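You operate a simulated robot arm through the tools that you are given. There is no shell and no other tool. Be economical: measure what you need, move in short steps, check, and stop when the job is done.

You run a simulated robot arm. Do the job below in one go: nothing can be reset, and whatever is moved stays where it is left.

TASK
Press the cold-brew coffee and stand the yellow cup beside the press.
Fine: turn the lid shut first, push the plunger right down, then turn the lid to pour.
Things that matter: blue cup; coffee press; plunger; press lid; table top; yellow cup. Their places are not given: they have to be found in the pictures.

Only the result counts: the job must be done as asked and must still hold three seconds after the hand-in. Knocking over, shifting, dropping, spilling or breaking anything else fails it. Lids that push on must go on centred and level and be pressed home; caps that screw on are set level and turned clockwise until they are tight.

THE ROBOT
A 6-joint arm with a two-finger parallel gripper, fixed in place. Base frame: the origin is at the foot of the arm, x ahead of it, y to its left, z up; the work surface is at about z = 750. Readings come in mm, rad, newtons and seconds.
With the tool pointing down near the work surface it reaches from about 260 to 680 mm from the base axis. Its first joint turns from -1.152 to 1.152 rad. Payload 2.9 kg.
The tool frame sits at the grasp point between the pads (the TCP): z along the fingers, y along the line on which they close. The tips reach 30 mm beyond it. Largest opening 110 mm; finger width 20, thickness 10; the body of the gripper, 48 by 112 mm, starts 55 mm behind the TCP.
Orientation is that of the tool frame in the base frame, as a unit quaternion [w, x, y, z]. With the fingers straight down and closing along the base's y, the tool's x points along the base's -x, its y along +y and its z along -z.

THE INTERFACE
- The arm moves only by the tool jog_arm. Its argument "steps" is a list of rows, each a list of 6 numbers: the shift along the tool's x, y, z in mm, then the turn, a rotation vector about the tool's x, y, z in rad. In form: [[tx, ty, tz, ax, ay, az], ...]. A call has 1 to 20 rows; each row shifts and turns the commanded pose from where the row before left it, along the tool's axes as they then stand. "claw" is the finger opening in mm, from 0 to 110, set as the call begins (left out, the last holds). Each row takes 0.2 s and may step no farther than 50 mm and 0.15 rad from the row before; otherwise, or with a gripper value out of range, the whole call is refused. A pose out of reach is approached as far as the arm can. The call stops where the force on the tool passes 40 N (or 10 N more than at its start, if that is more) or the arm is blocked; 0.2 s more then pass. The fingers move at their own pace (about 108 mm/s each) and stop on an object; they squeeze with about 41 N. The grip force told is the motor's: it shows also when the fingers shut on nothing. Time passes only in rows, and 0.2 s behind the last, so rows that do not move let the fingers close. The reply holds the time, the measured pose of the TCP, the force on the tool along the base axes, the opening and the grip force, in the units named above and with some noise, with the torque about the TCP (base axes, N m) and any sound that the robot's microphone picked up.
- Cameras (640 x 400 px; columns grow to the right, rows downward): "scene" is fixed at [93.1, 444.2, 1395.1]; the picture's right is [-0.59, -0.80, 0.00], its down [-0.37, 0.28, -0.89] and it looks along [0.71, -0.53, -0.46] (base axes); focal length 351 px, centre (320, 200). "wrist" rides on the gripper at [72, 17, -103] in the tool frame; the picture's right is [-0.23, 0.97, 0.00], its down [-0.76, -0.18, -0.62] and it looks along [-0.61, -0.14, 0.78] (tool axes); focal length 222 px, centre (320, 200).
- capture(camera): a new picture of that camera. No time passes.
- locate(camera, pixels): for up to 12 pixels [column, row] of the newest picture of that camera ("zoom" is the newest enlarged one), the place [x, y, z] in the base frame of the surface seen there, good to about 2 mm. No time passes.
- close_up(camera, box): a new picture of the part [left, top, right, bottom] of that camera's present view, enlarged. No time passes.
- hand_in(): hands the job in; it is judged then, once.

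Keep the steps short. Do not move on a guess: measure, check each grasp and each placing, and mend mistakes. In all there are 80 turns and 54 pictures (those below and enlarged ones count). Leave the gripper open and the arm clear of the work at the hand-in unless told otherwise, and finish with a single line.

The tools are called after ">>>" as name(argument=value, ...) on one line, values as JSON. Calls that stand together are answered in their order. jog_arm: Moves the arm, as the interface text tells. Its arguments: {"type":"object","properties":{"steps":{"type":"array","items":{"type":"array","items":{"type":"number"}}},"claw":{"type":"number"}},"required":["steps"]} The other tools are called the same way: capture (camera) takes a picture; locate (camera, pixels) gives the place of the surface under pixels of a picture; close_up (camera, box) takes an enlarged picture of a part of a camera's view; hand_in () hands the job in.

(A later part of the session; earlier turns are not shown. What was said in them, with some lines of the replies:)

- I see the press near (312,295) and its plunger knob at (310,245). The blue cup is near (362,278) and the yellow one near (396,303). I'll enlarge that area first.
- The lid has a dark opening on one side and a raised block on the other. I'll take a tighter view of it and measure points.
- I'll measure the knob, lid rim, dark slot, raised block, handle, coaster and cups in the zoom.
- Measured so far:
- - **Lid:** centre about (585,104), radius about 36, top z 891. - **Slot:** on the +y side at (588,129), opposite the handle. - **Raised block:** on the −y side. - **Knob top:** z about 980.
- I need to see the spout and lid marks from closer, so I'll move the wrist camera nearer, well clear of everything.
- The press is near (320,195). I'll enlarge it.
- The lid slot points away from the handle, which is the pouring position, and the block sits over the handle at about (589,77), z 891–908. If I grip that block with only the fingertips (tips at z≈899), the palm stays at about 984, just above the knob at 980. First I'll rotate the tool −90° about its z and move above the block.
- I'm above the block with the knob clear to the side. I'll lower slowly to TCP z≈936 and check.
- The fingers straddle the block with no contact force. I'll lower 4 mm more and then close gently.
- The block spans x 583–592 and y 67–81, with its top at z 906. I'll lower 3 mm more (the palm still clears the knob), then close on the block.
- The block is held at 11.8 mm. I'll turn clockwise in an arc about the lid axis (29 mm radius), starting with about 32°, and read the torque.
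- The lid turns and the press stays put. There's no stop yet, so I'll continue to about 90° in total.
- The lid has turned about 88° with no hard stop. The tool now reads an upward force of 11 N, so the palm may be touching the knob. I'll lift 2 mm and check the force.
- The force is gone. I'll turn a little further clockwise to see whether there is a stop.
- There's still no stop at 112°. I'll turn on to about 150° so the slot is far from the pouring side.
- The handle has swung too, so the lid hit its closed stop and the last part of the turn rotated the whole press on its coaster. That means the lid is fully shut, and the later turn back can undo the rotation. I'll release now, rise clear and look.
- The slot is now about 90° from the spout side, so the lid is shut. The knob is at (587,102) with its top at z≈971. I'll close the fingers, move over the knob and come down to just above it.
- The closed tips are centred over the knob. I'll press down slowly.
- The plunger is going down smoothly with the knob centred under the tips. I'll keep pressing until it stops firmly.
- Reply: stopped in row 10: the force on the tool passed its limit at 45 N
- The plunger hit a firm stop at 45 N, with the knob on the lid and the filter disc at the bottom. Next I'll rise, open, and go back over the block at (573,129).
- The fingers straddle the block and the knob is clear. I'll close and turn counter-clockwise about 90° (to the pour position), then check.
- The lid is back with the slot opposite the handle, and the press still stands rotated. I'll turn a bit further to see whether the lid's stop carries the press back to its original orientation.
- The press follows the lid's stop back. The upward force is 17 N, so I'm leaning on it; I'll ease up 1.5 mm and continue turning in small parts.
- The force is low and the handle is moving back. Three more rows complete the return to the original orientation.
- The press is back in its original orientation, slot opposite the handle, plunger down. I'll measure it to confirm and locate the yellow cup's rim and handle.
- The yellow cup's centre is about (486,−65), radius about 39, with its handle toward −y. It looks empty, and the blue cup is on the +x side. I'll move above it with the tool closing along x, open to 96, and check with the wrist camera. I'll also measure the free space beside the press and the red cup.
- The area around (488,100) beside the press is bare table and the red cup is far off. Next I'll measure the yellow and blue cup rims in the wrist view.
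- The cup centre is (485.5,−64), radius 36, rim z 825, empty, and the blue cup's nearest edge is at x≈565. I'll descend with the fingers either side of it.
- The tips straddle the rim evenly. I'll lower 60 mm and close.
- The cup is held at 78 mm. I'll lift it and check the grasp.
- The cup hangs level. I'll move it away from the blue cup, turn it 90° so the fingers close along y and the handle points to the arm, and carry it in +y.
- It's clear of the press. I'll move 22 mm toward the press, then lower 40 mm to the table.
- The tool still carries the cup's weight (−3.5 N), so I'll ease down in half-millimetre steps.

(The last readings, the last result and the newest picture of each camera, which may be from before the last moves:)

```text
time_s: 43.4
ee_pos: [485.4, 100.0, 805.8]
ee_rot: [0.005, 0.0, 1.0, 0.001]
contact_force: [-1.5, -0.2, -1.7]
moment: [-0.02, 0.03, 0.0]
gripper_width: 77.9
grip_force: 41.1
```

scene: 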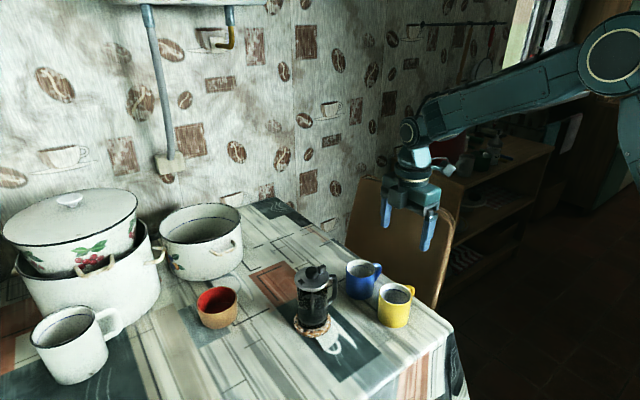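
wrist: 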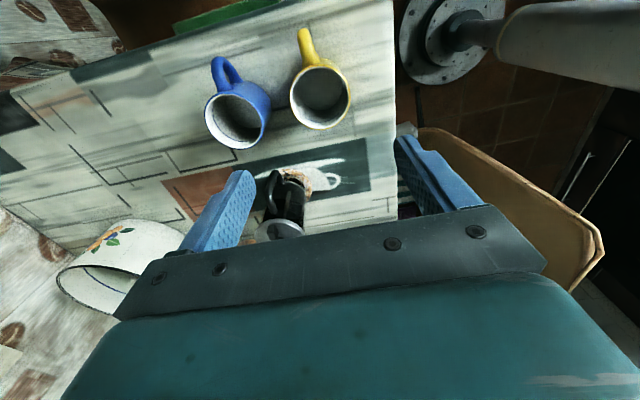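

>>> jog_arm(steps=[[0, 0, 0.4, 0, 0, 0], [0, 0, 0.4, 0, 0, 0], [0, 0, 0, 0, 0, 0]])

```text
time_s: 44.2
ee_pos: [484.4, 99.1, 806.1]
ee_rot: [0.005, 0.0, 1.0, 0.001]
contact_force: [-3.5, -1.2, 19.3]
moment: [-0.39, 0.74, 0.01]
gripper_width: 78.1
grip_force: 40.9
```

It's standing on the table (+19 N). I'll back off slightly, open to 100, and rise straight up.

>>> jog_arm(steps=[[0, 0, -0.5, 0, 0, 0], [0, 0, 0, 0, 0, 0]])

>>> jog_arm(steps=[[0, 0, 0, 0, 0, 0], [0, 0, 0, 0, 0, 0], [0, 0, -20, 0, 0, 0], [0, 0, -40, 0, 0, 0], [0, 0, -40, 0, 0, 0], [0, 0, -45, 0, 0, 0], [30, -20, -35, 0, 0, 0], [30, -20, -35, 0, 0, 0], [0, -40, 0, 0, 0, 0], [0, -40, 0, 0, 0, 0], [0, 0, 0, 0, 0, 0]], claw=102)

>>> capture(camera="scene")

>>> close_up(camera="scene", box=[270, 230, 430, 370])

```text
time_s: 44.8
ee_pos: [486.0, 99.7, 805.1]
ee_rot: [0.004, -0.001, 1.0, 0.001]
contact_force: [-1.7, 0.6, 18.3]
moment: [-0.23, 0.62, -0.06]
gripper_width: 77.9
grip_force: 40.8
```

```text
refused: row 7 steps farther than a row can; nothing moved
```

```text
17 pictures are left
```

scene: 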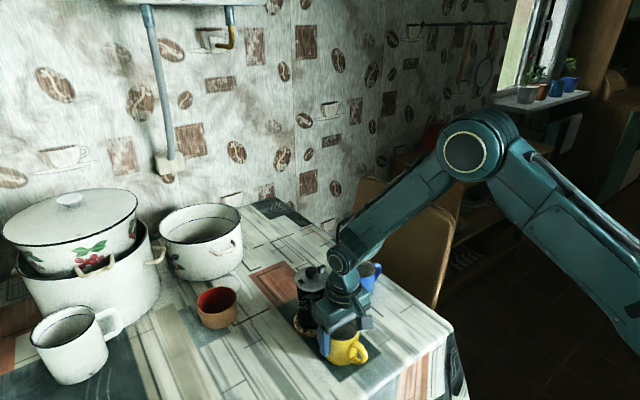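

```text
2.86 times, centred on (350, 300) of scene
```

zoom: 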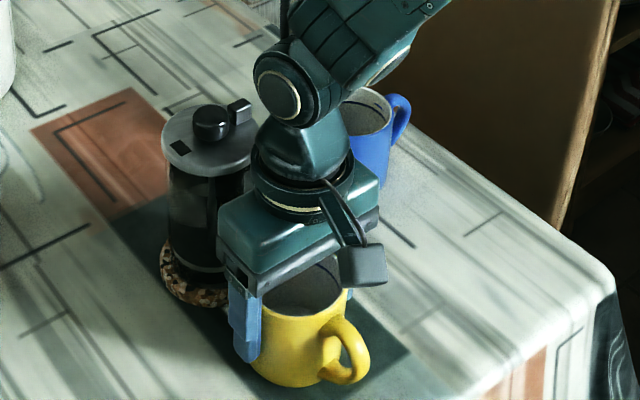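

One row was too long, so nothing moved. Force is still 18 N, so I'll back off a little more before opening.

>>> jog_arm(steps=[[0, 0, -0.5, 0, 0, 0], [0, 0, 0, 0, 0, 0]])

>>> jog_arm(steps=[[0, 0, 0, 0, 0, 0], [0, 0, 0, 0, 0, 0], [0, 0, -20, 0, 0, 0], [0, 0, -40, 0, 0, 0], [0, 0, -40, 0, 0, 0], [0, 0, -45, 0, 0, 0], [25, -15, -35, 0, 0, 0], [25, -15, -35, 0, 0, 0], [0, -40, 0, 0, 0, 0], [0, -40, 0, 0, 0, 0], [0, 0, 0, 0, 0, 0]], claw=102)

>>> capture(camera="scene")

>>> close_up(camera="scene", box=[270, 230, 430, 370])

```text
time_s: 45.4
ee_pos: [485.8, 98.7, 805.6]
ee_rot: [0.004, 0.0, 1.0, 0.001]
contact_force: [3.1, 3.1, 9.5]
moment: [-0.03, 0.06, -0.05]
gripper_width: 78.1
grip_force: 41.0
```

```text
time_s: 47.8
ee_pos: [431.7, -10.3, 1020.3]
ee_rot: [0.003, 0.0, 1.0, 0.001]
contact_force: [0.1, 0.0, -0.1]
moment: [-0.02, 0.01, -0.02]
gripper_width: 101.8
grip_force: 0.0
```

```text
15 pictures are left
```

scene: 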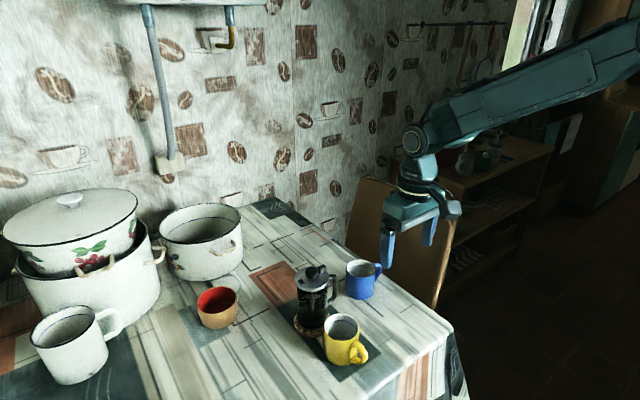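

```text
2.86 times, centred on (350, 300) of scene
```

zoom: 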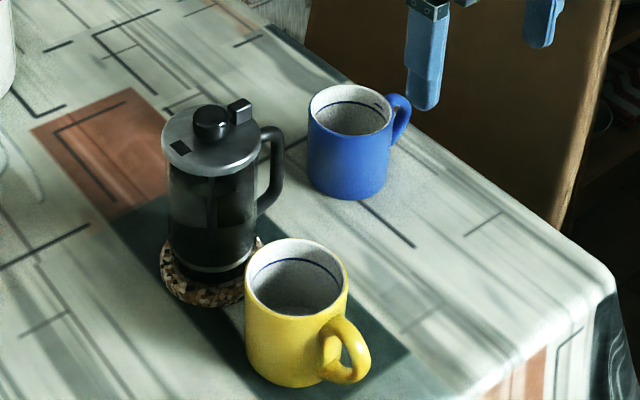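

Everything stands upright and the blue cup is untouched. One last check of the lid alignment and plunger height.

>>> close_up(camera="scene", box=[295, 255, 345, 345])

>>> locate(camera="scene", pixels=[[313, 280], [324, 268], [333, 266], [336, 285], [323, 268], [334, 290]])

```text
4.44 times, centred on (320, 300) of scene
```

zoom: 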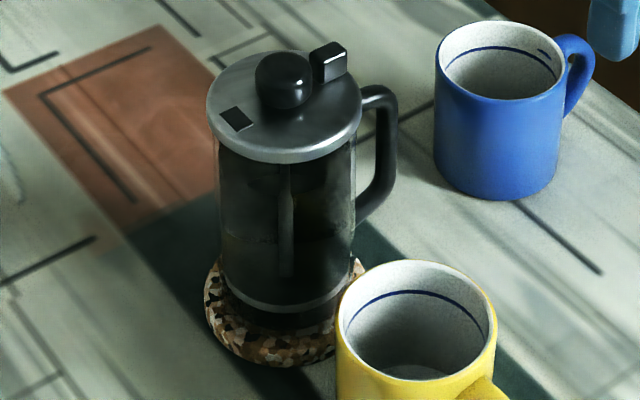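

```text
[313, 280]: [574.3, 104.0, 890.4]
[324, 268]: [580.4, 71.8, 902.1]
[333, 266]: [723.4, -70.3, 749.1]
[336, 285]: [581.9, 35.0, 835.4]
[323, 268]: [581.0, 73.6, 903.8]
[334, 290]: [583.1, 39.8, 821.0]
```

The lid's slot is opposite the handle (pour position), the plunger is fully down, and the yellow cup stands beside the press. The gripper is open and clear, so I'm handing in.

>>> hand_in()

```text
The job is handed in.
```

I turned the lid shut, pressed the plunger fully down, turned the lid back to pour and stood the yellow cup beside the press; turning the lid past its stops swung the press about 57° on its coaster, and I turned it back to within a few mm of where it started.
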